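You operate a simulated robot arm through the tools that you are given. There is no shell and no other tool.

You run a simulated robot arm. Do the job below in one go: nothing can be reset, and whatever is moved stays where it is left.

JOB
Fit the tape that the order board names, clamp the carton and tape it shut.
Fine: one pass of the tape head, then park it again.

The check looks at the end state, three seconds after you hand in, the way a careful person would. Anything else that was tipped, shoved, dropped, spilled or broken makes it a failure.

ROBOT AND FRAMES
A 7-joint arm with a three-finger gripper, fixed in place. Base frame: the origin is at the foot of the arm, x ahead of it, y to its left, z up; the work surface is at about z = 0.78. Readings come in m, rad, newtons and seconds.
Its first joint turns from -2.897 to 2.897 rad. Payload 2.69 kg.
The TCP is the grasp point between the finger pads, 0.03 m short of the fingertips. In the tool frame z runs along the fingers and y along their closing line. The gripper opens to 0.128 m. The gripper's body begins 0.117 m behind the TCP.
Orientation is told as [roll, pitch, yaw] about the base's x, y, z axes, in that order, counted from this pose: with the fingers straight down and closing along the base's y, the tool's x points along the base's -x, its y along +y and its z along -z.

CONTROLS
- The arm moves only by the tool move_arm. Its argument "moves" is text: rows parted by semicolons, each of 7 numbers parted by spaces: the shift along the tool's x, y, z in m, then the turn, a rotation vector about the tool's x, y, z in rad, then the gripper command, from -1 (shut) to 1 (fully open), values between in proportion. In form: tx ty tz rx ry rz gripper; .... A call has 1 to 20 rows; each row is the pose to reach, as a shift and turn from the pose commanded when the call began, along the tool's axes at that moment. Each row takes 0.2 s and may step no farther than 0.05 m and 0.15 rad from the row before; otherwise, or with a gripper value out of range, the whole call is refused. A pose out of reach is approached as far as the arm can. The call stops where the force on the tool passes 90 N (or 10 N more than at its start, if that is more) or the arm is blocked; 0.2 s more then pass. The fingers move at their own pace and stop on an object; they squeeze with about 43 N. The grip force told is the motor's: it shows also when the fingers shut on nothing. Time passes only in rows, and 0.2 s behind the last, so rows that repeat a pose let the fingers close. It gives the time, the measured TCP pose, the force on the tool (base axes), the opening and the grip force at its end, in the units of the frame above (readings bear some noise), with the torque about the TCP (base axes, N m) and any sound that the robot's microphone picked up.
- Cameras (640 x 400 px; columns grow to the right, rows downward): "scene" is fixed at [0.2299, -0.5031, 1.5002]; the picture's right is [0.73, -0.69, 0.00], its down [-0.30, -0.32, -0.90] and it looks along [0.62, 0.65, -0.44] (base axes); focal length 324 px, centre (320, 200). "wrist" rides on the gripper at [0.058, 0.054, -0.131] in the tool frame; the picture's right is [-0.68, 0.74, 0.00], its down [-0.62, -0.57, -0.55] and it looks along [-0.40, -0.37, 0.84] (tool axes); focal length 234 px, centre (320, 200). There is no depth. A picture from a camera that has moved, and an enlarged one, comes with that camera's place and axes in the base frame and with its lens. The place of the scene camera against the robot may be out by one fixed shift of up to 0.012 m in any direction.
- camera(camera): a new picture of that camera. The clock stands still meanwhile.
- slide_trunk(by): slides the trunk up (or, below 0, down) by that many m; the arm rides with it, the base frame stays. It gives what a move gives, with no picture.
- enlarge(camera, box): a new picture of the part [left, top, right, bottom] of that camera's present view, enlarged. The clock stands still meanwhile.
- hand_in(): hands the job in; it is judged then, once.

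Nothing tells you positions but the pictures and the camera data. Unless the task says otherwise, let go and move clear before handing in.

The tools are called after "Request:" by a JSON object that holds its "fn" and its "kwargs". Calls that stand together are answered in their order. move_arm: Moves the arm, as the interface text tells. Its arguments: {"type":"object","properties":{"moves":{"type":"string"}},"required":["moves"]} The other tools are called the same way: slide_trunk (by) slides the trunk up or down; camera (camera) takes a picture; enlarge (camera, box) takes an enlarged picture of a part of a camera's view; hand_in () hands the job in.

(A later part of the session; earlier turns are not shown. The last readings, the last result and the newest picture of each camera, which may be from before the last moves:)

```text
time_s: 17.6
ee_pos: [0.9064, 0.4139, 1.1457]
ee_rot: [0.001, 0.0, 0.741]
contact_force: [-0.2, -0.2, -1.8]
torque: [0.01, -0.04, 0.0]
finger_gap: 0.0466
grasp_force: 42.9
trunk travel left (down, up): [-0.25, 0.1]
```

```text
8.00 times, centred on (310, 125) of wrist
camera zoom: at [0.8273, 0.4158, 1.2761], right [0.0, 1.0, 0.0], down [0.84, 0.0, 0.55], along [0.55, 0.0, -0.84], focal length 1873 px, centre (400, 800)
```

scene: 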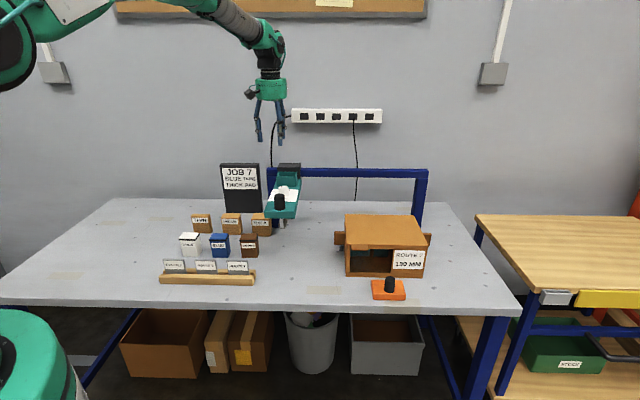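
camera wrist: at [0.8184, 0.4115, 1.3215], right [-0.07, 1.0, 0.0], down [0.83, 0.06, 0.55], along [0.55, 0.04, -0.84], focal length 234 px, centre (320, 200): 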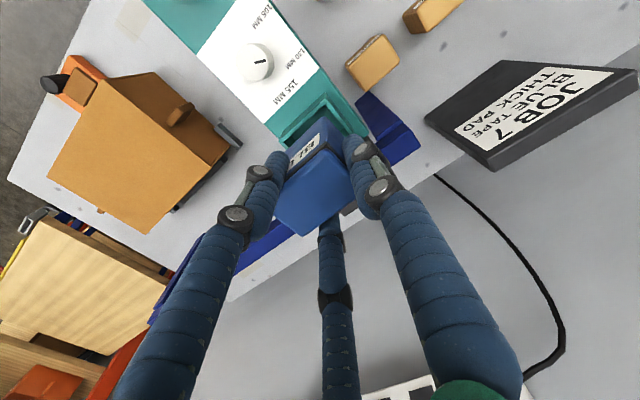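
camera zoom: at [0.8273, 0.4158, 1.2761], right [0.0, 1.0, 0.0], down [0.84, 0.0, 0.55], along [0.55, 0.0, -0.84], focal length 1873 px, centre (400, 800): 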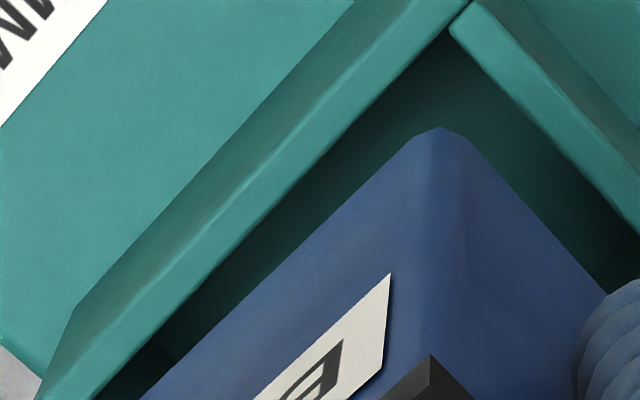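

By measurement the cartridge is about 1.5 degrees off and 1 mm too far back. I'll apply that small correction and lower it into the bin, watching the force.

Request:
{"fn": "move_arm", "kwargs": {"moves": "0.0012 0.0007 0 0 0 -0.026 -1; 0.0012 0.0007 0.006 0 0 -0.026 -1; 0.0012 0.0007 0.011 0 0 -0.026 -1; 0.0012 0.0007 0.015 0 0 -0.026 -1; 0.0012 0.0007 0.018 0 0 -0.026 -1; 0.0012 0.0007 0.018 0 0 -0.026 -1"}}

Request:
{"fn": "enlarge", "kwargs": {"camera": "wrist", "box": [280, 90, 370, 150]}}

Request:
{"fn": "enlarge", "kwargs": {"camera": "scene", "box": [270, 145, 310, 195]}}

```text
time_s: 19.0
ee_pos: [0.9046, 0.4174, 1.1259]
ee_rot: [0.001, 0.0, 0.768]
contact_force: [2.2, 2.6, -1.3]
torque: [0.21, -0.13, 0.07]
finger_gap: 0.0468
grasp_force: 43.8
trunk travel left (down, up): [-0.25, 0.1]
```

```text
6.67 times, centred on (325, 120) of wrist
camera zoom: at [0.8249, 0.414, 1.2578], right [-0.02, 1.0, 0.0], down [0.84, 0.02, 0.55], along [0.55, 0.01, -0.84], focal length 1561 px, centre (287, 733)
```

zoom: 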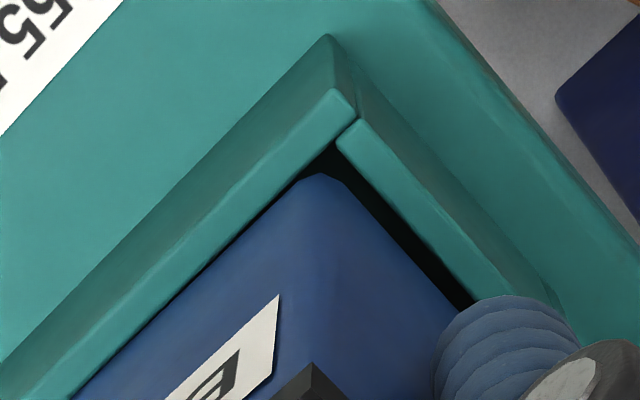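

```text
8.00 times, centred on (290, 170) of scene
camera zoom: at [0.2299, -0.5031, 1.5002], right [0.73, -0.69, 0.0], down [-0.3, -0.32, -0.9], along [0.62, 0.65, -0.44], focal length 2590 px, centre (560, 440)
```

zoom: 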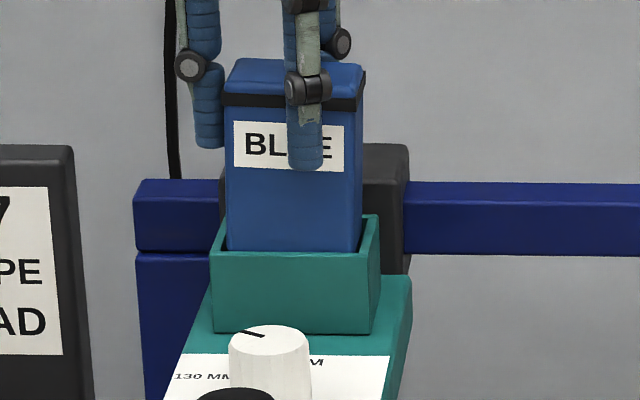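

The cartridge has entered the bin with only light contact on the front wall. I'll shift back slightly and lower it further.

Request:
{"fn": "move_arm", "kwargs": {"moves": "-0.0008 0 0.0 0 0 0 -1; -0.0008 0 0.005 0 0 0 -1; -0.0008 0 0.010 0 0 0 -1; -0.0008 0 0.014 0 0 0 -1; -0.0008 0 0.014 0 0 0 -1"}}

Request:
{"fn": "enlarge", "kwargs": {"camera": "wrist", "box": [270, 90, 380, 230]}}

Request:
{"fn": "enlarge", "kwargs": {"camera": "scene", "box": [265, 140, 315, 200]}}

```text
time_s: 20.2
ee_pos: [0.9044, 0.4166, 1.1113]
ee_rot: [0.0, -0.001, 0.766]
contact_force: [-0.7, 0.5, -0.8]
torque: [-0.02, -0.01, -0.02]
finger_gap: 0.0468
grasp_force: 43.0
trunk travel left (down, up): [-0.25, 0.1]
```

```text
2.86 times, centred on (325, 160) of wrist
camera zoom: at [0.8253, 0.4142, 1.2435], right [-0.02, 1.0, 0.0], down [0.84, 0.02, 0.55], along [0.55, 0.01, -0.84], focal length 669 px, centre (306, 314)
```

zoom: 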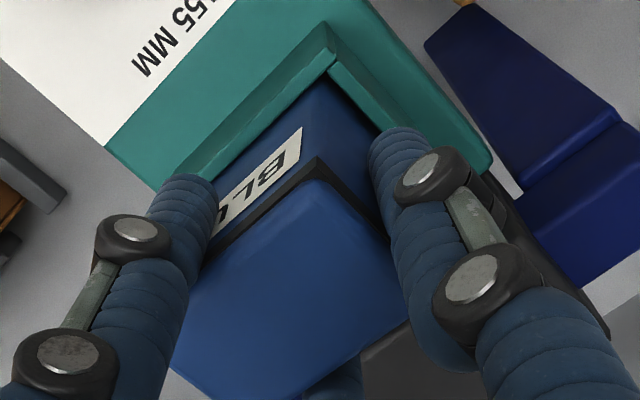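

```text
6.67 times, centred on (290, 170) of scene
camera zoom: at [0.2299, -0.5031, 1.5002], right [0.73, -0.69, 0.0], down [-0.3, -0.32, -0.9], along [0.62, 0.65, -0.44], focal length 2159 px, centre (520, 400)
```

zoom: 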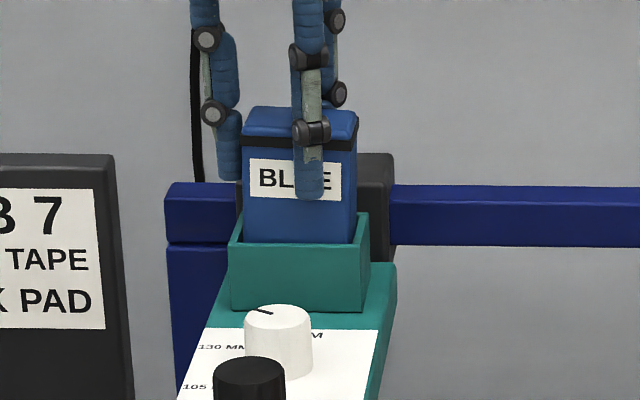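

The cartridge hangs freely about 2 cm inside the bin with no contact force. I'll open the fingers slightly so it drops straight down, then open further.

Request:
{"fn": "move_arm", "kwargs": {"moves": "0 0 0 0 0 0 -0.2; 0 0 0 0 0 0 -0.15; 0 0 0 0 0 0 0; 0 0 0 0 0 0 0.2; 0 0 0 0 0 0 0.2"}}

Request:
{"fn": "enlarge", "kwargs": {"camera": "wrist", "box": [270, 90, 380, 230]}}

Request:
{"fn": "enlarge", "kwargs": {"camera": "scene", "box": [265, 140, 315, 200]}}

```text
time_s: 21.4
ee_pos: [0.9051, 0.4153, 1.1118]
ee_rot: [0.0, 0.001, 0.766]
contact_force: [-0.6, 0.4, 0.0]
torque: [0.01, 0.02, -0.05]
finger_gap: 0.0766
grasp_force: 0.1
trunk travel left (down, up): [-0.25, 0.1]
```

```text
2.86 times, centred on (325, 160) of wrist
camera zoom: at [0.8252, 0.4142, 1.2436], right [-0.02, 1.0, 0.0], down [0.84, 0.02, 0.55], along [0.55, 0.01, -0.84], focal length 669 px, centre (306, 314)
```

zoom: 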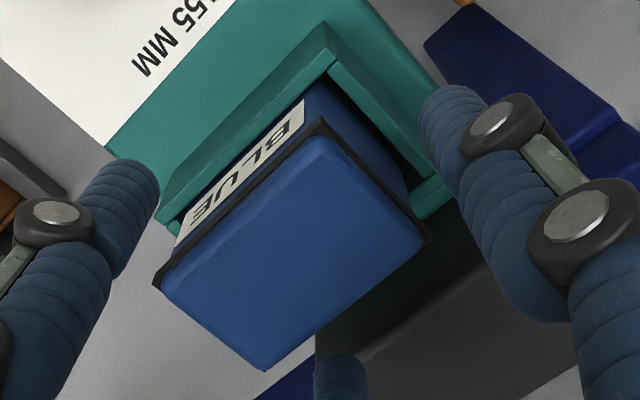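

```text
6.67 times, centred on (290, 170) of scene
camera zoom: at [0.2299, -0.5031, 1.5002], right [0.73, -0.69, 0.0], down [-0.3, -0.32, -0.9], along [0.62, 0.65, -0.44], focal length 2159 px, centre (520, 400)
```

zoom: 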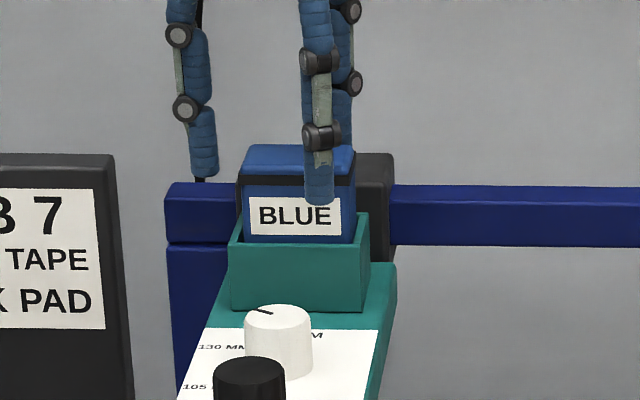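

The cartridge dropped about 2.4 cm and now sits in the bin. I'll raise the open hand straight up and look at the result.

Request:
{"fn": "move_arm", "kwargs": {"moves": "0 0 -0.02 0 0 0 0.2; 0 0 -0.05 0 0 0 0.2; 0 0 -0.09 0 0 0 0.2; 0 0 -0.12 0 0 0 0.2"}}

Request:
{"fn": "camera", "kwargs": {"camera": "wrist"}}

Request:
{"fn": "enlarge", "kwargs": {"camera": "scene", "box": [250, 140, 330, 220]}}

```text
time_s: 22.4
ee_pos: [0.9061, 0.4191, 1.2308]
ee_rot: [-0.001, 0.0, 0.767]
contact_force: [0.2, 0.6, 0.1]
torque: [0.04, -0.02, 0.02]
finger_gap: 0.077
grasp_force: 0.0
trunk travel left (down, up): [-0.25, 0.1]
```

```text
taken
camera wrist: at [0.8254, 0.4168, 1.3628], right [-0.02, 1.0, 0.0], down [0.84, 0.02, 0.55], along [0.55, 0.01, -0.84], focal length 234 px, centre (320, 200)
```

wrist: 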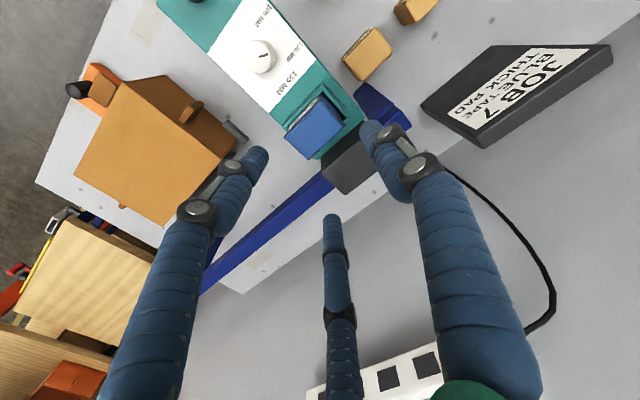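

```text
5.00 times, centred on (290, 180) of scene
camera zoom: at [0.2299, -0.5031, 1.5002], right [0.73, -0.69, 0.0], down [-0.3, -0.32, -0.9], along [0.62, 0.65, -0.44], focal length 1619 px, centre (470, 300)
```

zoom: 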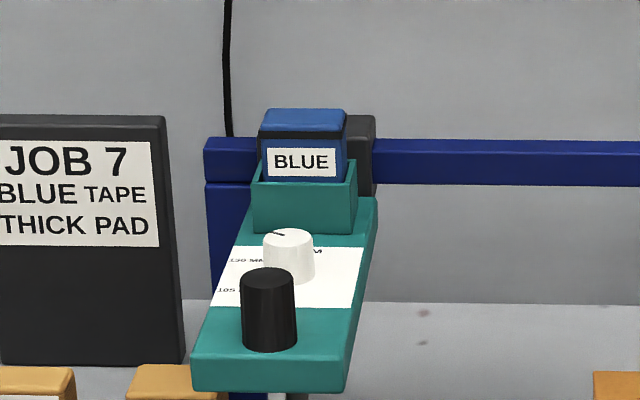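

The blue cartridge is seated in the bin and the head did not move. Next I'll carry the hand high over to the front side of the clamp, turning so two fingers form a cradle facing the clamp's knob.

Request:
{"fn": "move_arm", "kwargs": {"moves": "0.0319 -0.0301 0.0 0 0 0.042 0.2; 0.0638 -0.0602 0.009 0 0 0.084 0.2; 0.0957 -0.0903 0.018 0 0 0.126 0.2; 0.1276 -0.1204 0.027 0 0 0.168 0.2; 0.1596 -0.1506 0.036 0 0 0.21 0.2; 0.1915 -0.1807 0.045 0 0 0.252 0; 0.2234 -0.2108 0.054 0 0 0.294 -0.2; 0.2553 -0.2409 0.063 0 0 0.336 -0.4; 0.2872 -0.271 0.072 0 0 0.378 -0.53; 0.3192 -0.3012 0.081 0 0 0.42 -0.53; 0.3511 -0.3313 0.09 0 0 0.462 -0.53; 0.383 -0.3614 0.108 0 0 0.505 -0.53"}}

Request:
{"fn": "camera", "kwargs": {"camera": "wrist"}}

Request:
{"fn": "camera", "kwargs": {"camera": "scene"}}

```text
time_s: 25.0
ee_pos: [0.8776, -0.109, 1.1284]
ee_rot: [0.001, 0.001, 0.26]
contact_force: [-0.1, -0.1, -0.4]
torque: [0.01, 0.01, 0.01]
finger_gap: 0.03
grasp_force: 0.1
trunk travel left (down, up): [-0.25, 0.1]
```

```text
taken
camera wrist: at [0.8079, -0.0726, 1.2592], right [0.46, 0.89, 0.0], down [0.74, -0.39, 0.55], along [0.49, -0.25, -0.84], focal length 234 px, centre (320, 200)
```

wrist: 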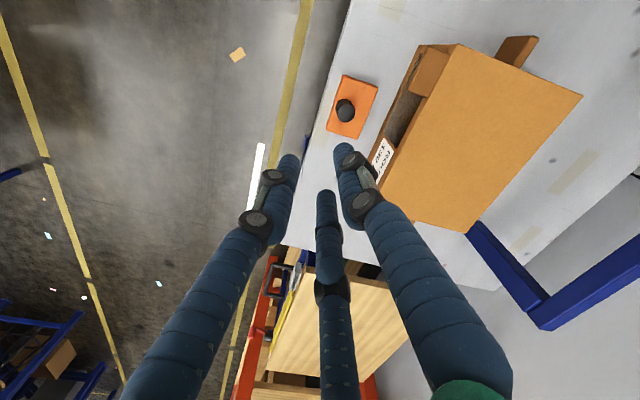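

```text
taken
```

scene: 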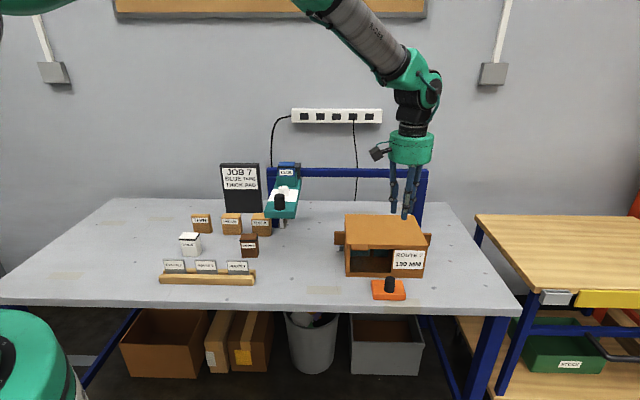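

The knob is in view below and ahead of the hand. I'll enlarge to fix its place and the gap to the carton.

Request:
{"fn": "enlarge", "kwargs": {"camera": "wrist", "box": [310, 30, 430, 150]}}

Request:
{"fn": "enlarge", "kwargs": {"camera": "scene", "box": [330, 130, 450, 310]}}

```text
3.33 times, centred on (370, 90) of wrist
camera zoom: at [0.8079, -0.0726, 1.2592], right [0.46, 0.89, 0.0], down [0.74, -0.39, 0.55], along [0.49, -0.25, -0.84], focal length 781 px, centre (153, 567)
```

zoom: 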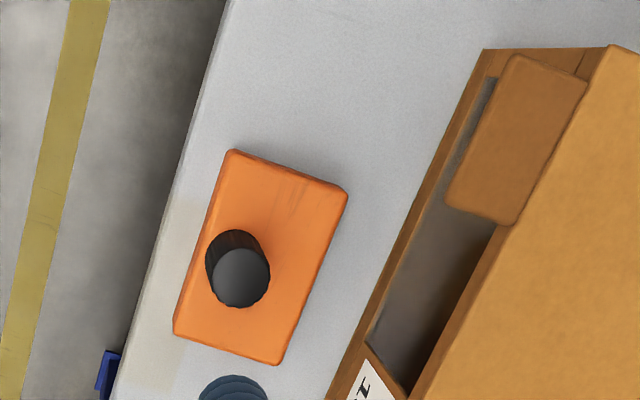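

```text
2.22 times, centred on (390, 220) of scene
camera zoom: at [0.2299, -0.5031, 1.5002], right [0.73, -0.69, 0.0], down [-0.3, -0.32, -0.9], along [0.62, 0.65, -0.44], focal length 720 px, centre (164, 156)
```

zoom: 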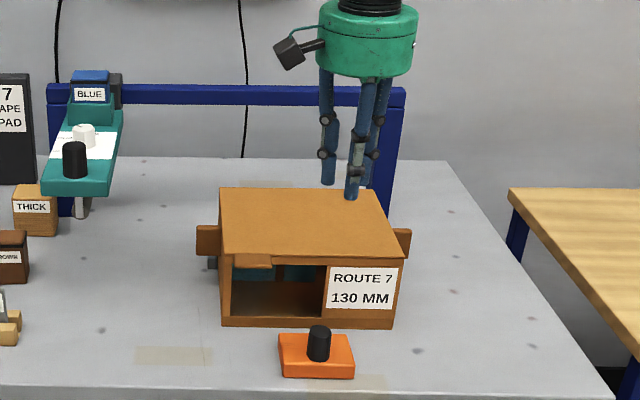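

The knob is at about [0.914, -0.075] and the block's front edge 2–3 cm ahead of the fingers, with about 4 cm between block and carton. I'll descend in front of the block until the fingertips are about 1 cm above the bench.

Request:
{"fn": "move_arm", "kwargs": {"moves": "0 0 0.045 0 0 0 -0.53; 0 0 0.09 0 0 0 -0.53; 0 0 0.135 0 0 0 -0.53; 0 0 0.18 0 0 0 -0.53; 0 0 0.22 0 0 0 -0.53; 0 0 0.26 0 0 0 -0.53; 0 0 0.285 0 0 0 -0.53; 0 0 0.302 0 0 0 -0.53; 0 0 0.302 0 0 0 -0.53"}}

Request:
{"fn": "camera", "kwargs": {"camera": "wrist"}}

Request:
{"fn": "enlarge", "kwargs": {"camera": "scene", "box": [330, 180, 450, 310]}}

```text
time_s: 27.0
ee_pos: [0.8786, -0.1108, 0.8217]
ee_rot: [-0.001, 0.001, 0.261]
contact_force: [-0.1, -0.3, -0.3]
torque: [0.0, 0.02, 0.0]
finger_gap: 0.0302
grasp_force: 0.0
trunk travel left (down, up): [-0.25, 0.1]
```

```text
taken
camera wrist: at [0.8082, -0.0736, 0.9529], right [0.46, 0.89, 0.0], down [0.74, -0.39, 0.55], along [0.49, -0.25, -0.84], focal length 234 px, centre (320, 200)
```

wrist: 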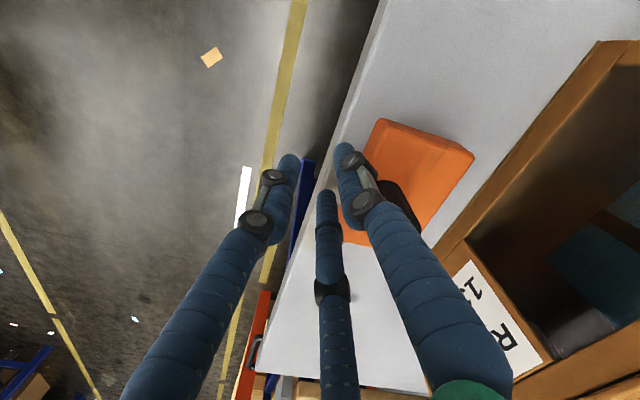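

```text
3.08 times, centred on (390, 245) of scene
camera zoom: at [0.2299, -0.5031, 1.5002], right [0.73, -0.69, 0.0], down [-0.3, -0.32, -0.9], along [0.62, 0.65, -0.44], focal length 996 px, centre (105, 62)
```

zoom: 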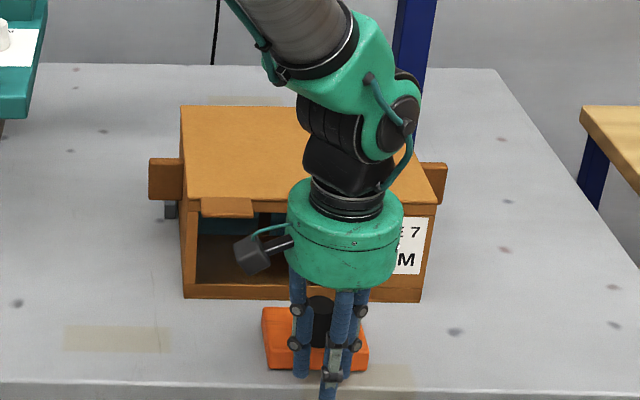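

The fingers stand just in front of the orange block. I'll push it slowly toward the carton, 3 cm first, and read the force.

Request:
{"fn": "move_arm", "kwargs": {"moves": "-0.0043 0.0025 0 0 0 0 -0.53; -0.0087 0.005 0 0 0 0 -0.53; -0.013 0.0075 0 0 0 0 -0.53; -0.0173 0.01 0 0 0 0 -0.53; -0.0216 0.0125 0 0 0 0 -0.53; -0.026 0.015 0 0 0 0 -0.53; -0.026 0.015 0 0 0 0 -0.53"}}

Request:
{"fn": "enlarge", "kwargs": {"camera": "wrist", "box": [280, 80, 520, 260]}}

Request:
{"fn": "enlarge", "kwargs": {"camera": "scene", "box": [330, 200, 450, 310]}}

```text
time_s: 28.6
ee_pos: [0.9023, -0.089, 0.8229]
ee_rot: [-0.002, -0.002, 0.26]
contact_force: [-0.5, 0.0, 0.8]
torque: [-0.01, -0.01, 0.01]
finger_gap: 0.0299
grasp_force: 0.0
trunk travel left (down, up): [-0.25, 0.1]
```

```text
2.22 times, centred on (400, 170) of wrist
camera zoom: at [0.8313, -0.0521, 0.9546], right [0.46, 0.89, 0.0], down [0.74, -0.39, 0.55], along [0.49, -0.25, -0.84], focal length 520 px, centre (142, 267)
```

zoom: 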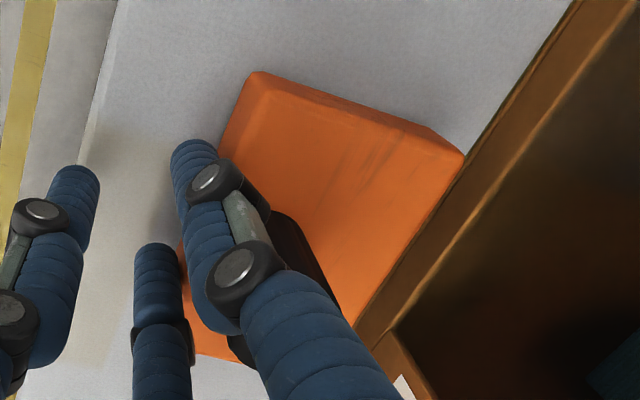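

```text
3.64 times, centred on (390, 255) of scene
camera zoom: at [0.2299, -0.5031, 1.5002], right [0.73, -0.69, 0.0], down [-0.3, -0.32, -0.9], along [0.62, 0.65, -0.44], focal length 1178 px, centre (66, 0)
```

zoom: 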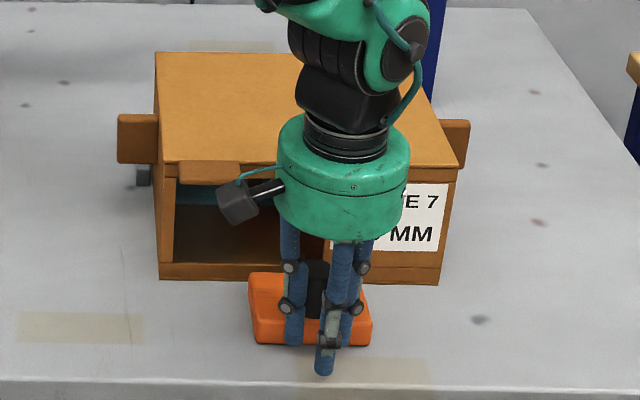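

The block slides freely with almost no force and has moved about 2.5 cm; roughly 1.5–2 cm remain to the carton. I'll continue in small steps until the force shows it has met the carton.

Request:
{"fn": "move_arm", "kwargs": {"moves": "-0.0035 0.002 0 0 0 0 -0.53; -0.0069 0.004 0 0 0 0 -0.53; -0.0104 0.006 0 0 0 0 -0.53; -0.0139 0.008 0 0 0 0 -0.53; -0.0139 0.008 0 0 0 0 -0.53"}}

Request:
{"fn": "enlarge", "kwargs": {"camera": "wrist", "box": [280, 80, 520, 260]}}

```text
time_s: 29.8
ee_pos: [0.9116, -0.0763, 0.8214]
ee_rot: [0.001, 0.0, 0.259]
contact_force: [-3.6, -2.0, 0.6]
torque: [-0.01, 0.03, 0.08]
finger_gap: 0.0293
grasp_force: 0.1
trunk travel left (down, up): [-0.25, 0.1]
```

```text
2.22 times, centred on (400, 170) of wrist
camera zoom: at [0.8419, -0.0397, 0.953], right [0.46, 0.89, 0.0], down [0.74, -0.39, 0.55], along [0.49, -0.25, -0.84], focal length 520 px, centre (142, 267)
```

zoom: 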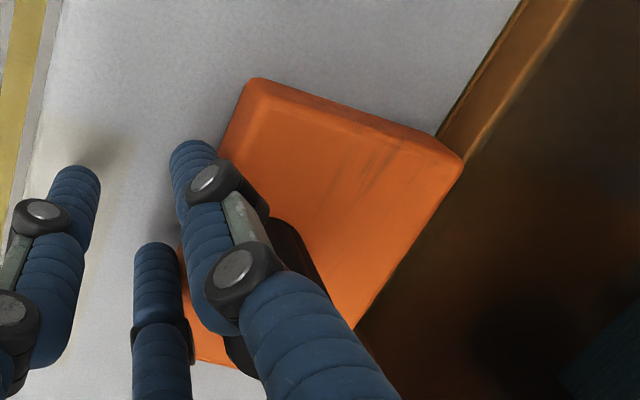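

A small force of 4 N appears. I'll keep pressing in 2 mm steps.

Request:
{"fn": "move_arm", "kwargs": {"moves": "-0.0017 0.001 0 0 0 0 -0.53; -0.0035 0.002 0 0 0 0 -0.53; -0.0052 0.003 0 0 0 0 -0.53; -0.0052 0.003 0 0 0 0 -0.53"}}

Request:
{"fn": "enlarge", "kwargs": {"camera": "wrist", "box": [280, 80, 520, 260]}}

Request:
{"fn": "enlarge", "kwargs": {"camera": "scene", "box": [330, 200, 450, 310]}}

```text
time_s: 30.8
ee_pos: [0.912, -0.0756, 0.8208]
ee_rot: [0.003, 0.004, 0.261]
contact_force: [-29.3, -41.8, -3.4]
torque: [-0.63, 0.44, -0.39]
finger_gap: 0.0267
grasp_force: 0.0
trunk travel left (down, up): [-0.25, 0.1]
```

```text
2.22 times, centred on (400, 170) of wrist
camera zoom: at [0.8426, -0.0384, 0.9528], right [0.46, 0.89, 0.0], down [0.74, -0.39, 0.55], along [0.48, -0.25, -0.84], focal length 520 px, centre (142, 267)
```

zoom: 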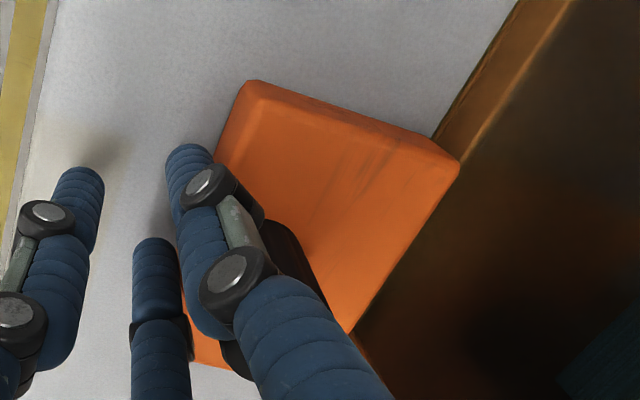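

```text
3.64 times, centred on (390, 255) of scene
camera zoom: at [0.2299, -0.5031, 1.5002], right [0.73, -0.69, 0.0], down [-0.3, -0.32, -0.9], along [0.62, 0.65, -0.44], focal length 1178 px, centre (66, 0)
```

zoom: 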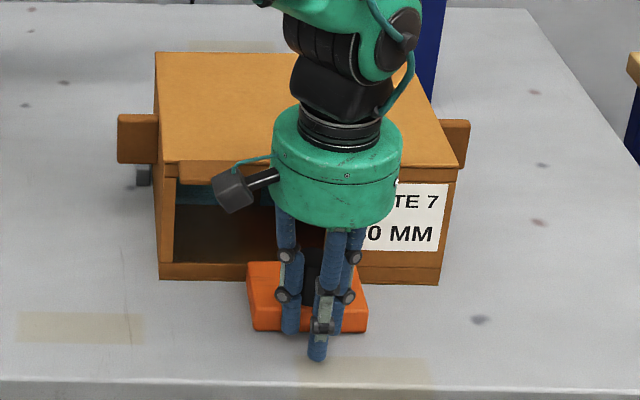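

The force rose to about 50 N without further travel, so the block is pressed against the carton, which has not shifted. I'll ease back and check that the clamp stays put.

Request:
{"fn": "move_arm", "kwargs": {"moves": "0.0052 -0.003 0 0 0 0 -0.53; 0.013 -0.0075 0 0 0 0 -0.53; 0.026 -0.015 0 0 0 0 -0.53; 0.026 -0.015 0 0 0 0 -0.53"}}

Request:
{"fn": "enlarge", "kwargs": {"camera": "wrist", "box": [280, 80, 520, 260]}}

Request:
{"fn": "enlarge", "kwargs": {"camera": "scene", "box": [330, 200, 450, 310]}}

```text
time_s: 31.8
ee_pos: [0.8943, -0.0942, 0.8228]
ee_rot: [-0.002, -0.002, 0.261]
contact_force: [-0.1, -0.1, 0.0]
torque: [0.05, -0.01, -0.01]
finger_gap: 0.0303
grasp_force: 0.0
trunk travel left (down, up): [-0.25, 0.1]
```

```text
2.22 times, centred on (400, 170) of wrist
camera zoom: at [0.8243, -0.0566, 0.9544], right [0.46, 0.89, 0.0], down [0.74, -0.39, 0.55], along [0.49, -0.25, -0.84], focal length 520 px, centre (142, 267)
```

zoom: 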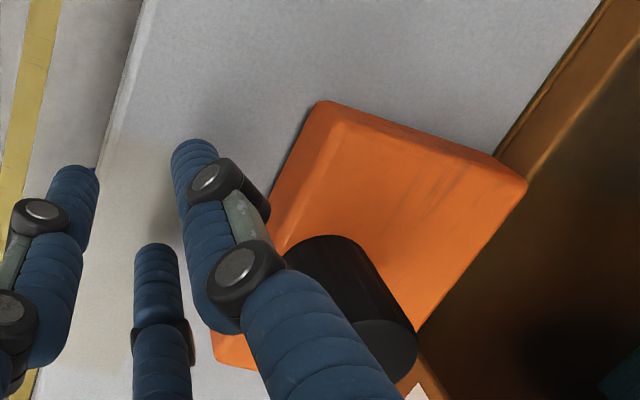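

```text
3.64 times, centred on (390, 255) of scene
camera zoom: at [0.2299, -0.5031, 1.5002], right [0.73, -0.69, 0.0], down [-0.3, -0.32, -0.9], along [0.62, 0.65, -0.44], focal length 1178 px, centre (66, 0)
```

zoom: 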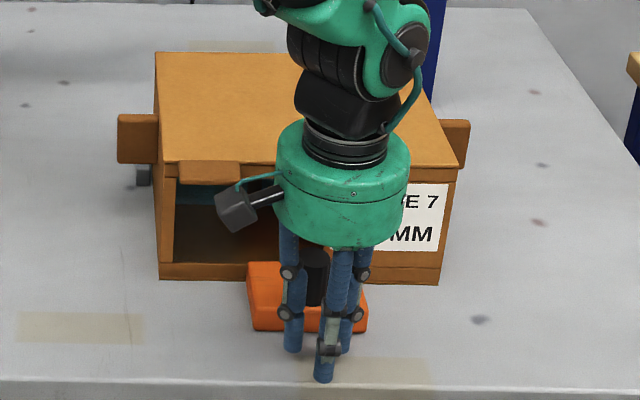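

The clamp stays pressed to the carton. I'll raise the hand and then test, in free air high above the carton, how far out the arm reaches with the tool down, because the head's far end is about 1.1 m away.

Request:
{"fn": "move_arm", "kwargs": {"moves": "0 0 -0.04 0 0 0 -0.53; 0 0 -0.085 0 0 0 -0.53; 0 0 -0.13 0 0 0 -0.53; 0 0 -0.175 0 0 0 -0.53; 0 0 -0.22 0 0 0 -0.53; 0 0 -0.265 0 0 0 -0.53; 0 0 -0.31 0 0 0 -0.53; 0 0 -0.355 0 0 0 -0.53; 0 0 -0.4 0 0 0 -0.53"}}

Request:
{"fn": "camera", "kwargs": {"camera": "wrist"}}

Request:
{"fn": "camera", "kwargs": {"camera": "scene"}}

```text
time_s: 33.8
ee_pos: [0.8927, -0.0975, 1.2244]
ee_rot: [0.0, 0.001, 0.258]
contact_force: [0.0, -0.1, 0.0]
torque: [0.0, 0.0, 0.04]
finger_gap: 0.03
grasp_force: 0.1
trunk travel left (down, up): [-0.25, 0.1]
```

```text
taken
camera wrist: at [0.823, -0.0596, 1.3553], right [0.46, 0.89, 0.0], down [0.74, -0.39, 0.55], along [0.49, -0.25, -0.84], focal length 234 px, centre (320, 200)
```

wrist: 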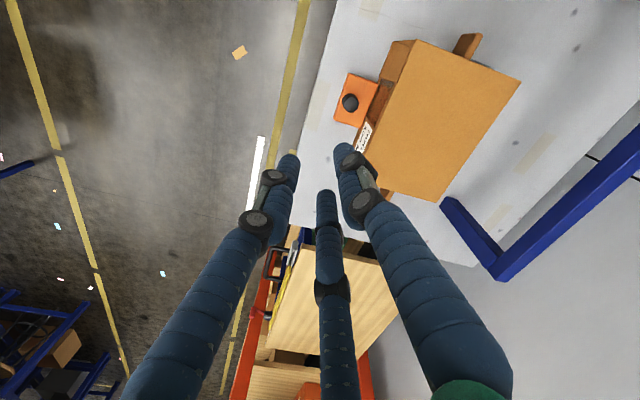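

```text
taken
```

scene: 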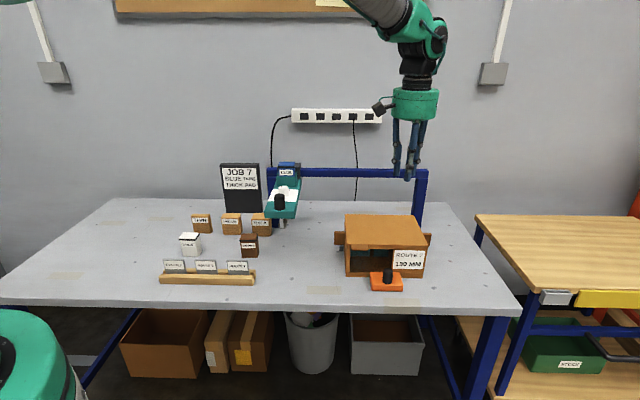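

The clamp sits against the carton and nothing else moved. I'll now test the reach outward at this height.

Request:
{"fn": "move_arm", "kwargs": {"moves": "-0.0447 -0.0085 0 0 0 0 -0.53; -0.0894 -0.017 0 0 0 0 -0.53; -0.1342 -0.0254 0 0 0 0 -0.53; -0.1789 -0.0339 0 0 0 0 -0.53; -0.2236 -0.0424 0 0 0 0 -0.53; -0.2236 -0.0424 0 0 0 0 -0.53"}}

Request:
{"fn": "camera", "kwargs": {"camera": "scene"}}

Request:
{"fn": "camera", "kwargs": {"camera": "wrist"}}

```text
time_s: 35.2
ee_pos: [1.075, -0.0718, 1.2223]
ee_rot: [-0.002, -0.011, 0.259]
contact_force: [-1.8, 0.2, 1.8]
torque: [0.01, -0.13, 0.01]
finger_gap: 0.0298
grasp_force: 0.1
out of reach, approached as far as the arm can: row 5, 6
trunk travel left (down, up): [-0.25, 0.1]
```

```text
taken
```

scene: 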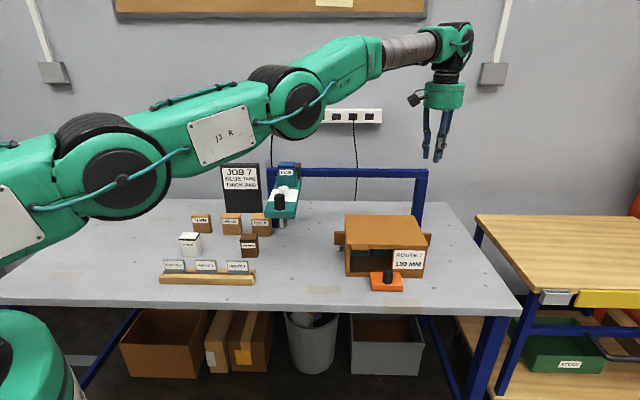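

```text
taken
camera wrist: at [1.0028, -0.0353, 1.3523], right [0.46, 0.89, 0.0], down [0.73, -0.39, 0.56], along [0.49, -0.26, -0.83], focal length 234 px, centre (320, 200)
```

wrist: 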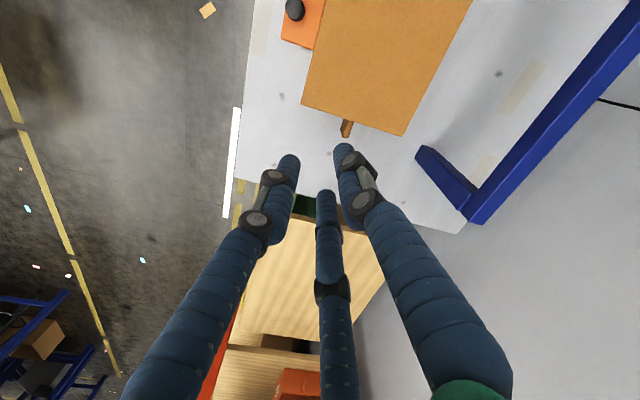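

Tool-down reach at this height is about 1.08 m. Lower down it should be larger, so I'll descend here (only the carton's top is below, at 0.91) to the handle's working height and read how far it gets.

Request:
{"fn": "move_arm", "kwargs": {"moves": "0 0 0.04 0 0 0 -0.53; 0 0 0.08 0 0 0 -0.53; 0 0 0.12 0 0 0 -0.53; 0 0 0.16 0 0 0 -0.53; 0 0 0.16 0 0 0 -0.53"}}

```text
time_s: 36.4
ee_pos: [1.0756, -0.0767, 1.0544]
ee_rot: [0.001, -0.001, 0.258]
contact_force: [-0.1, 0.5, 0.2]
torque: [0.0, 0.02, 0.02]
finger_gap: 0.0303
grasp_force: 0.1
trunk travel left (down, up): [-0.25, 0.1]
```

At this height there is no reach warning. I'll extend outward by 6 cm here to find the limit.

Request:
{"fn": "move_arm", "kwargs": {"moves": "-0.0193 -0.0051 0 0 0 0 -0.53; -0.0387 -0.0103 0 0 0 0 -0.53; -0.058 -0.0154 0 0 0 0 -0.53; -0.058 -0.0154 0 0 0 0 -0.53"}}

Request:
{"fn": "camera", "kwargs": {"camera": "scene"}}

Request:
{"fn": "camera", "kwargs": {"camera": "wrist"}}

```text
time_s: 37.4
ee_pos: [1.091, -0.0751, 1.0584]
ee_rot: [0.001, 0.0, 0.261]
contact_force: [-0.6, -0.9, 0.0]
torque: [-0.01, -0.01, 0.02]
finger_gap: 0.0299
grasp_force: 0.0
out of reach, approached as far as the arm can: row 1, 2, 3, 4
trunk travel left (down, up): [-0.25, 0.1]
```

```text
taken
```

scene: 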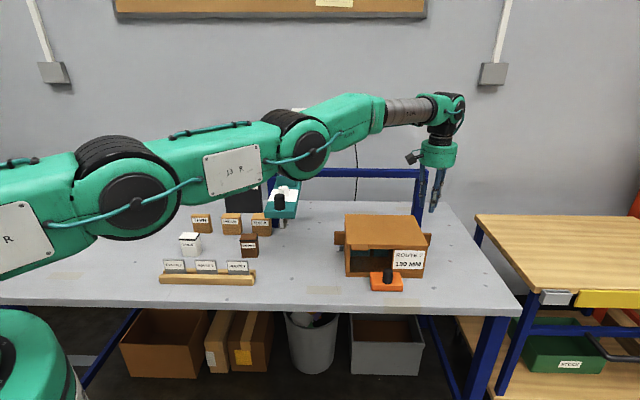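

```text
taken
camera wrist: at [1.0218, -0.038, 1.188], right [0.46, 0.89, 0.0], down [0.74, -0.39, 0.55], along [0.49, -0.25, -0.84], focal length 234 px, centre (320, 200)
```

wrist: 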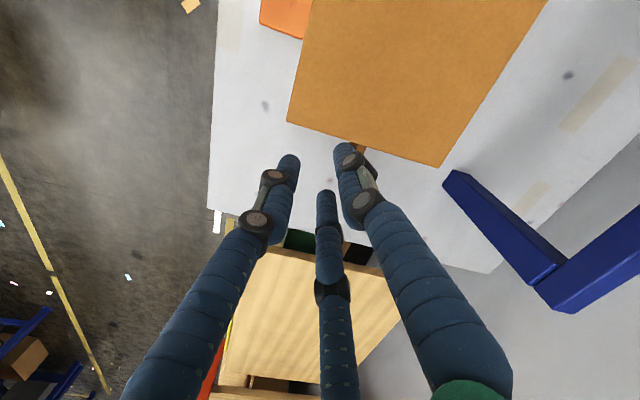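

The tool-down limit at this height is about 1.09 m; the head's end is a little farther, so I'll tilt the tool slightly outward for the pass. Now I'll go back up and over to above the head's black handle for a close look.

Request:
{"fn": "move_arm", "kwargs": {"moves": "0.018 0.034 -0.015 0 0 -0.044 -0.53; 0.036 0.068 -0.04 0 0 -0.088 -0.53; 0.055 0.103 -0.065 0 0 -0.131 -0.53; 0.073 0.138 -0.09 0 0 -0.175 -0.53; 0.092 0.173 -0.11 0 0 -0.219 -0.4; 0.111 0.208 -0.13 0 0 -0.262 -0.2; 0.129 0.242 -0.14 0 0 -0.306 0; 0.148 0.277 -0.14 0 0 -0.35 0.1; 0.166 0.312 -0.14 0 0 -0.394 0.1; 0.185 0.347 -0.14 0 0 -0.437 0.1; 0.203 0.381 -0.14 0 0 -0.481 0.1; 0.2215 0.4159 -0.14 0 0 -0.525 0.1; 0.2215 0.4159 -0.14 0 0 -0.525 0.1"}}

Request:
{"fn": "camera", "kwargs": {"camera": "wrist"}}

Request:
{"fn": "enlarge", "kwargs": {"camera": "scene", "box": [240, 130, 440, 300]}}

```text
time_s: 40.2
ee_pos: [0.7621, 0.2652, 1.1914]
ee_rot: [0.0, 0.001, 0.786]
contact_force: [-0.9, 0.3, 1.2]
torque: [-0.02, -0.01, -0.02]
finger_gap: 0.0705
grasp_force: 0.1
trunk travel left (down, up): [-0.25, 0.1]
```

```text
taken
camera wrist: at [0.6823, 0.2631, 1.3228], right [-0.04, 1.0, 0.0], down [0.84, 0.04, 0.55], along [0.55, 0.02, -0.84], focal length 234 px, centre (320, 200)
```

wrist: 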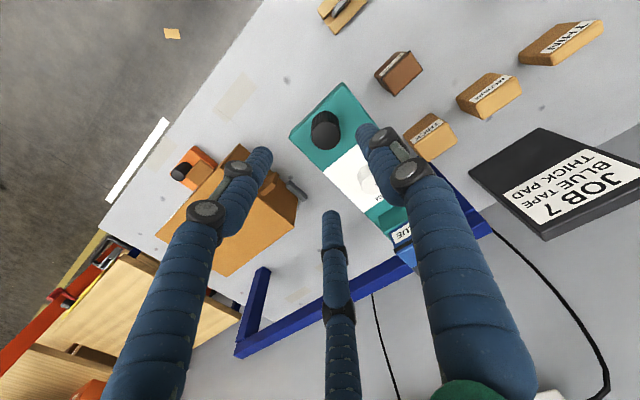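

```text
2.35 times, centred on (340, 215) of scene
camera zoom: at [0.2299, -0.5031, 1.5002], right [0.73, -0.69, 0.0], down [-0.3, -0.32, -0.9], along [0.62, 0.65, -0.44], focal length 762 px, centre (273, 165)
```

zoom: 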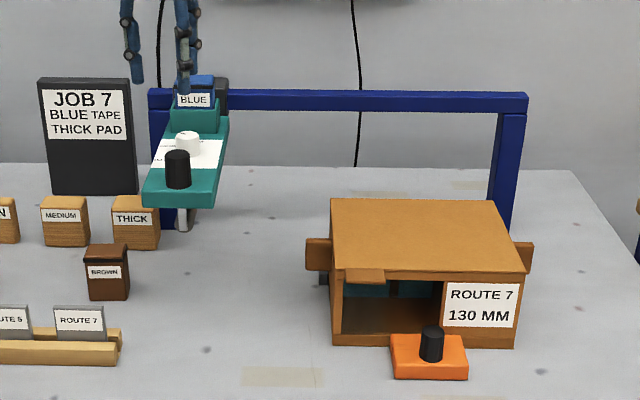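

Request:
{"fn": "enlarge", "kwargs": {"camera": "wrist", "box": [270, 70, 420, 190]}}

Request:
{"fn": "enlarge", "kwargs": {"camera": "wrist", "box": [150, 120, 310, 280]}}

Request:
{"fn": "enlarge", "kwargs": {"camera": "scene", "box": [255, 180, 315, 240]}}

```text
3.33 times, centred on (345, 130) of wrist
camera zoom: at [0.6823, 0.2631, 1.3228], right [-0.04, 1.0, 0.0], down [0.84, 0.04, 0.55], along [0.55, 0.02, -0.84], focal length 781 px, centre (237, 433)
```

zoom: 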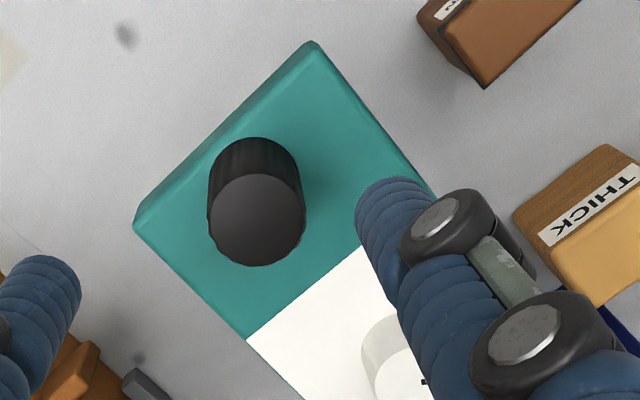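

```text
2.50 times, centred on (230, 200) of wrist
camera zoom: at [0.6823, 0.2631, 1.3228], right [-0.04, 1.0, 0.0], down [0.84, 0.04, 0.55], along [0.55, 0.02, -0.84], focal length 585 px, centre (545, 200)
```

zoom: 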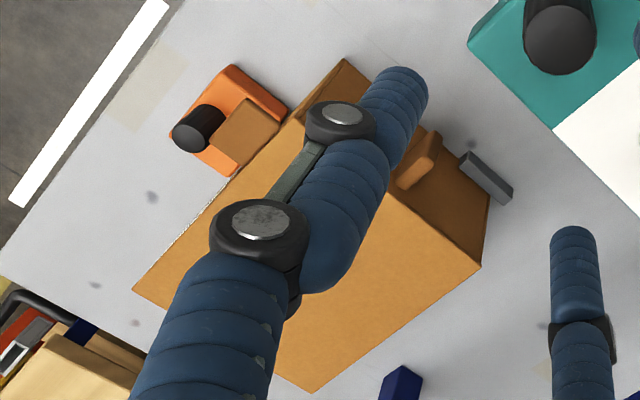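

```text
6.67 times, centred on (285, 210) of scene
camera zoom: at [0.2299, -0.5031, 1.5002], right [0.73, -0.69, 0.0], down [-0.3, -0.32, -0.9], along [0.62, 0.65, -0.44], focal length 2159 px, centre (553, 133)
```

zoom: 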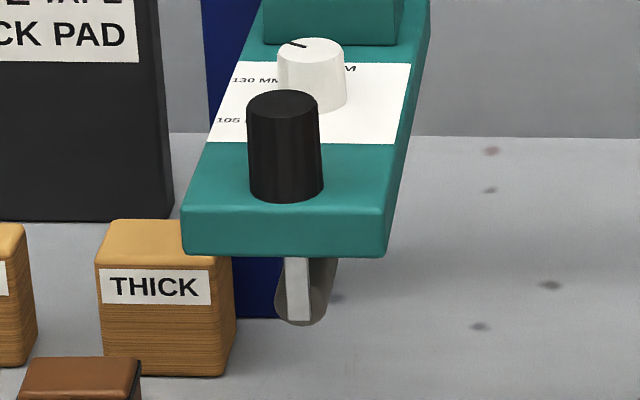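

The handle is at about [0.769, 0.273], 3.4 cm thick, z 1.005 to 1.055, and the roller hangs to about z = 0.91, level with the carton top. I'll centre on the handle, tilt the tool 10 degrees outward and come down around it with open fingers.

Request:
{"fn": "move_arm", "kwargs": {"moves": "-0.0103 0 0.0 0.0424 -0.0424 0 0.1; -0.0103 0 0.02 0.0849 -0.0849 0 0.1; -0.0103 0 0.04 0.1273 -0.1273 0 0.1; -0.0103 0 0.07 0.1273 -0.1273 0 0.1; -0.0103 0 0.1 0.1273 -0.1273 0 0.1; -0.0103 0 0.1 0.1273 -0.1273 0 0.1"}}

Request:
{"fn": "camera", "kwargs": {"camera": "wrist"}}

Request:
{"fn": "enlarge", "kwargs": {"camera": "scene", "box": [240, 120, 340, 240]}}

```text
time_s: 41.6
ee_pos: [0.7748, 0.2755, 1.0975]
ee_rot: [-0.129, -0.127, 0.796]
contact_force: [0.4, 0.4, 0.0]
torque: [-0.01, 0.07, -0.02]
finger_gap: 0.0704
grasp_force: 0.1
trunk travel left (down, up): [-0.25, 0.1]
```

```text
taken
camera wrist: at [0.6731, 0.2718, 1.2123], right [-0.04, 1.0, -0.01], down [0.72, 0.04, 0.69], along [0.69, 0.02, -0.72], focal length 234 px, centre (320, 200)
```

wrist: 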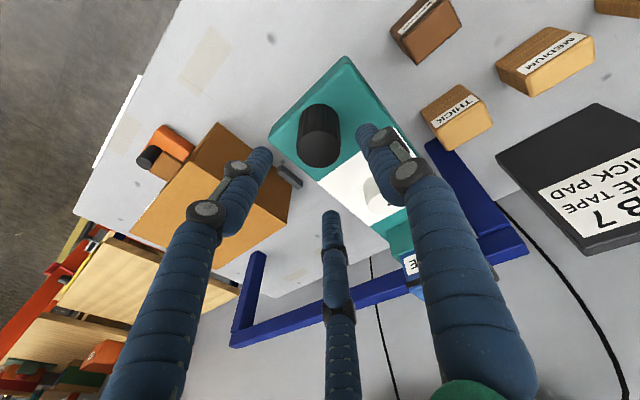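

```text
3.33 times, centred on (290, 180) of scene
camera zoom: at [0.2299, -0.5031, 1.5002], right [0.73, -0.69, 0.0], down [-0.3, -0.32, -0.9], along [0.62, 0.65, -0.44], focal length 1079 px, centre (420, 267)
```

zoom: 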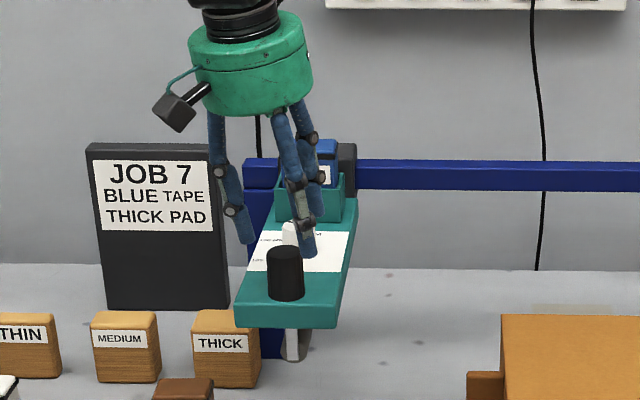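

The hand is above the handle. I'll enlarge to fine-tune the centring before going down.

Request:
{"fn": "enlarge", "kwargs": {"camera": "wrist", "box": [260, 50, 400, 180]}}

Request:
{"fn": "move_arm", "kwargs": {"moves": "0 0 0 0 0 0 0.1"}}

```text
3.08 times, centred on (330, 115) of wrist
camera zoom: at [0.6731, 0.2718, 1.2123], right [-0.04, 1.0, -0.01], down [0.72, 0.04, 0.69], along [0.69, 0.02, -0.72], focal length 720 px, centre (289, 462)
```

zoom: 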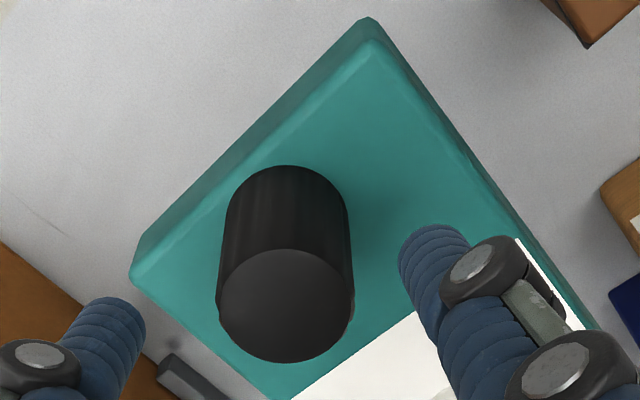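

```text
time_s: 42.0
ee_pos: [0.7752, 0.2763, 1.0965]
ee_rot: [-0.127, -0.128, 0.794]
contact_force: [0.0, 1.3, -1.0]
torque: [-0.02, 0.02, -0.02]
finger_gap: 0.0706
grasp_force: 0.1
trunk travel left (down, up): [-0.25, 0.1]
```

The handle is 5 mm off toward the front, and I'll correct that and go down so the fingers surround it, staying about a centimetre above the plate.

Request:
{"fn": "move_arm", "kwargs": {"moves": "0.0061 0.0035 -0.0012 0 0 0 0.1; 0.0079 0.0053 0.0126 0 0 0 0.1; 0.0097 0.0071 0.0264 0 0 0 0.1; 0.0114 0.0088 0.0401 0 0 0 0.1; 0.0114 0.0088 0.0401 0 0 0 0.1"}}

Request:
{"fn": "camera", "kwargs": {"camera": "wrist"}}

Request:
{"fn": "enlarge", "kwargs": {"camera": "scene", "box": [240, 120, 340, 240]}}

```text
time_s: 43.2
ee_pos: [0.7695, 0.2747, 1.054]
ee_rot: [-0.127, -0.127, 0.794]
contact_force: [0.8, -0.1, -0.3]
torque: [-0.05, 0.0, -0.02]
finger_gap: 0.0704
grasp_force: 0.0
trunk travel left (down, up): [-0.25, 0.1]
```

```text
taken
camera wrist: at [0.668, 0.271, 1.1693], right [-0.04, 1.0, -0.01], down [0.72, 0.04, 0.69], along [0.69, 0.02, -0.72], focal length 234 px, centre (320, 200)
```

wrist: 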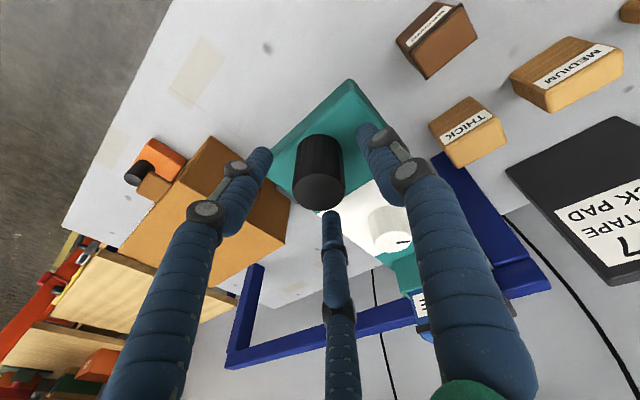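

```text
3.33 times, centred on (290, 180) of scene
camera zoom: at [0.2299, -0.5031, 1.5002], right [0.73, -0.69, 0.0], down [-0.3, -0.32, -0.9], along [0.62, 0.65, -0.44], focal length 1079 px, centre (420, 267)
```

zoom: 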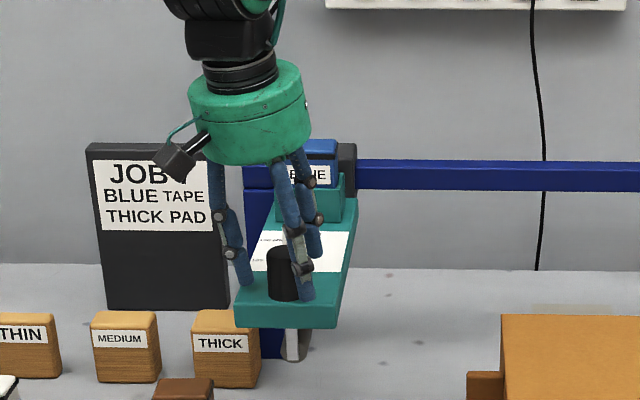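

The fingers surround the handle without contact. I'll close them to a loose cage around it (4 cm) and check the forces.

Request:
{"fn": "move_arm", "kwargs": {"moves": "0 0 0 0 0 0 -0.1; 0 0 0 0 0 0 -0.25; 0 0 0 0 0 0 -0.375; 0 0 0 0 0 0 -0.375"}}

Request:
{"fn": "enlarge", "kwargs": {"camera": "wrist", "box": [240, 90, 420, 260]}}

Request:
{"fn": "enlarge", "kwargs": {"camera": "scene", "box": [240, 120, 340, 240]}}

```text
time_s: 44.2
ee_pos: [0.7694, 0.275, 1.054]
ee_rot: [-0.128, -0.128, 0.795]
contact_force: [-2.1, 1.8, 0.4]
torque: [0.03, 0.06, 0.0]
finger_gap: 0.0415
grasp_force: 0.5
trunk travel left (down, up): [-0.25, 0.1]
```

```text
2.35 times, centred on (330, 175) of wrist
camera zoom: at [0.6677, 0.2711, 1.1695], right [-0.04, 1.0, -0.01], down [0.72, 0.04, 0.69], along [0.69, 0.02, -0.72], focal length 551 px, centre (296, 259)
```

zoom: 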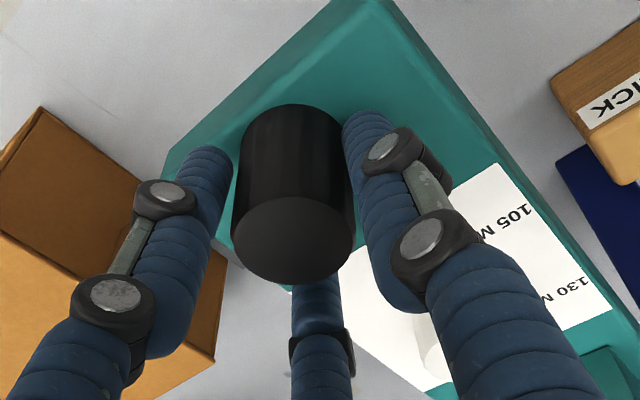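

```text
3.33 times, centred on (290, 180) of scene
camera zoom: at [0.2299, -0.5031, 1.5002], right [0.73, -0.69, 0.0], down [-0.3, -0.32, -0.9], along [0.62, 0.65, -0.44], focal length 1079 px, centre (420, 267)
```

zoom: 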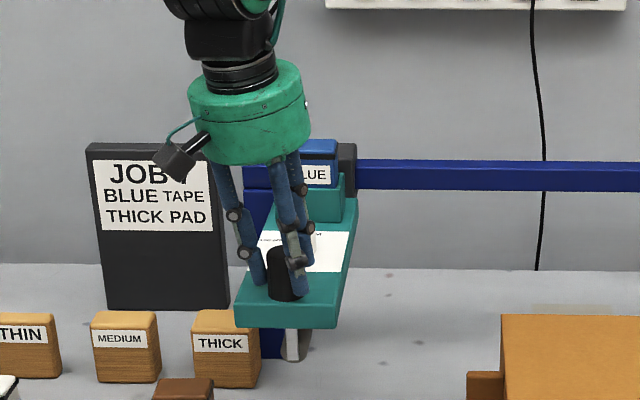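

The handle lightly touches one finger, so the cage is good. I'll start the pass by moving the head 6 cm to the right and check that it follows.

Request:
{"fn": "move_arm", "kwargs": {"moves": "0.0001 -0.0099 0.0013 0 0 0 -0.375; 0.0002 -0.0198 0.0025 0 0 0 -0.375; 0.0003 -0.0347 0.0044 0 0 0 -0.375; 0.0004 -0.0496 0.0063 0 0 0 -0.375; 0.0005 -0.0595 0.0076 0 0 0 -0.375"}}

Request:
{"fn": "enlarge", "kwargs": {"camera": "scene", "box": [240, 120, 440, 300]}}

Request:
{"fn": "enlarge", "kwargs": {"camera": "wrist", "box": [240, 90, 420, 260]}}

```text
time_s: 45.4
ee_pos: [0.8109, 0.2336, 1.0533]
ee_rot: [-0.127, -0.126, 0.792]
contact_force: [-0.3, 0.3, -0.2]
torque: [-0.03, -0.06, -0.01]
finger_gap: 0.0414
grasp_force: 1.1
trunk travel left (down, up): [-0.25, 0.1]
```

```text
2.22 times, centred on (340, 210) of scene
camera zoom: at [0.2299, -0.5031, 1.5002], right [0.73, -0.69, 0.0], down [-0.3, -0.32, -0.9], along [0.62, 0.65, -0.44], focal length 720 px, centre (276, 178)
```

zoom: 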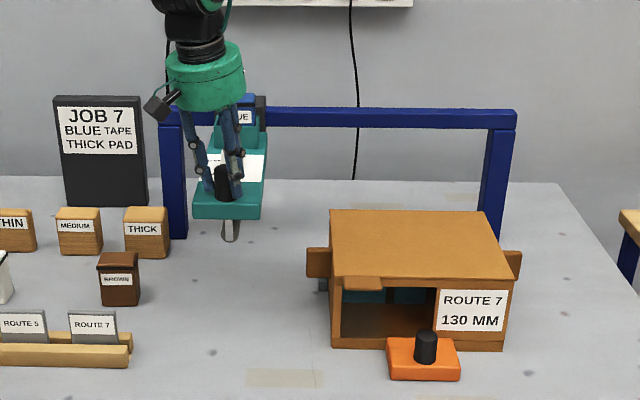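

```text
2.35 times, centred on (330, 175) of wrist
camera zoom: at [0.709, 0.2292, 1.1684], right [-0.04, 1.0, -0.01], down [0.72, 0.04, 0.69], along [0.69, 0.02, -0.72], focal length 551 px, centre (296, 259)
```

zoom: 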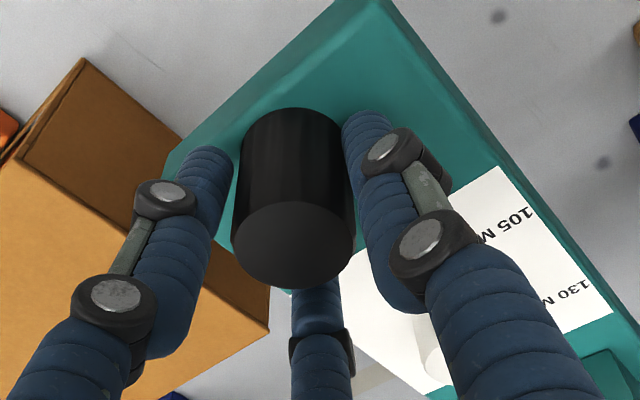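

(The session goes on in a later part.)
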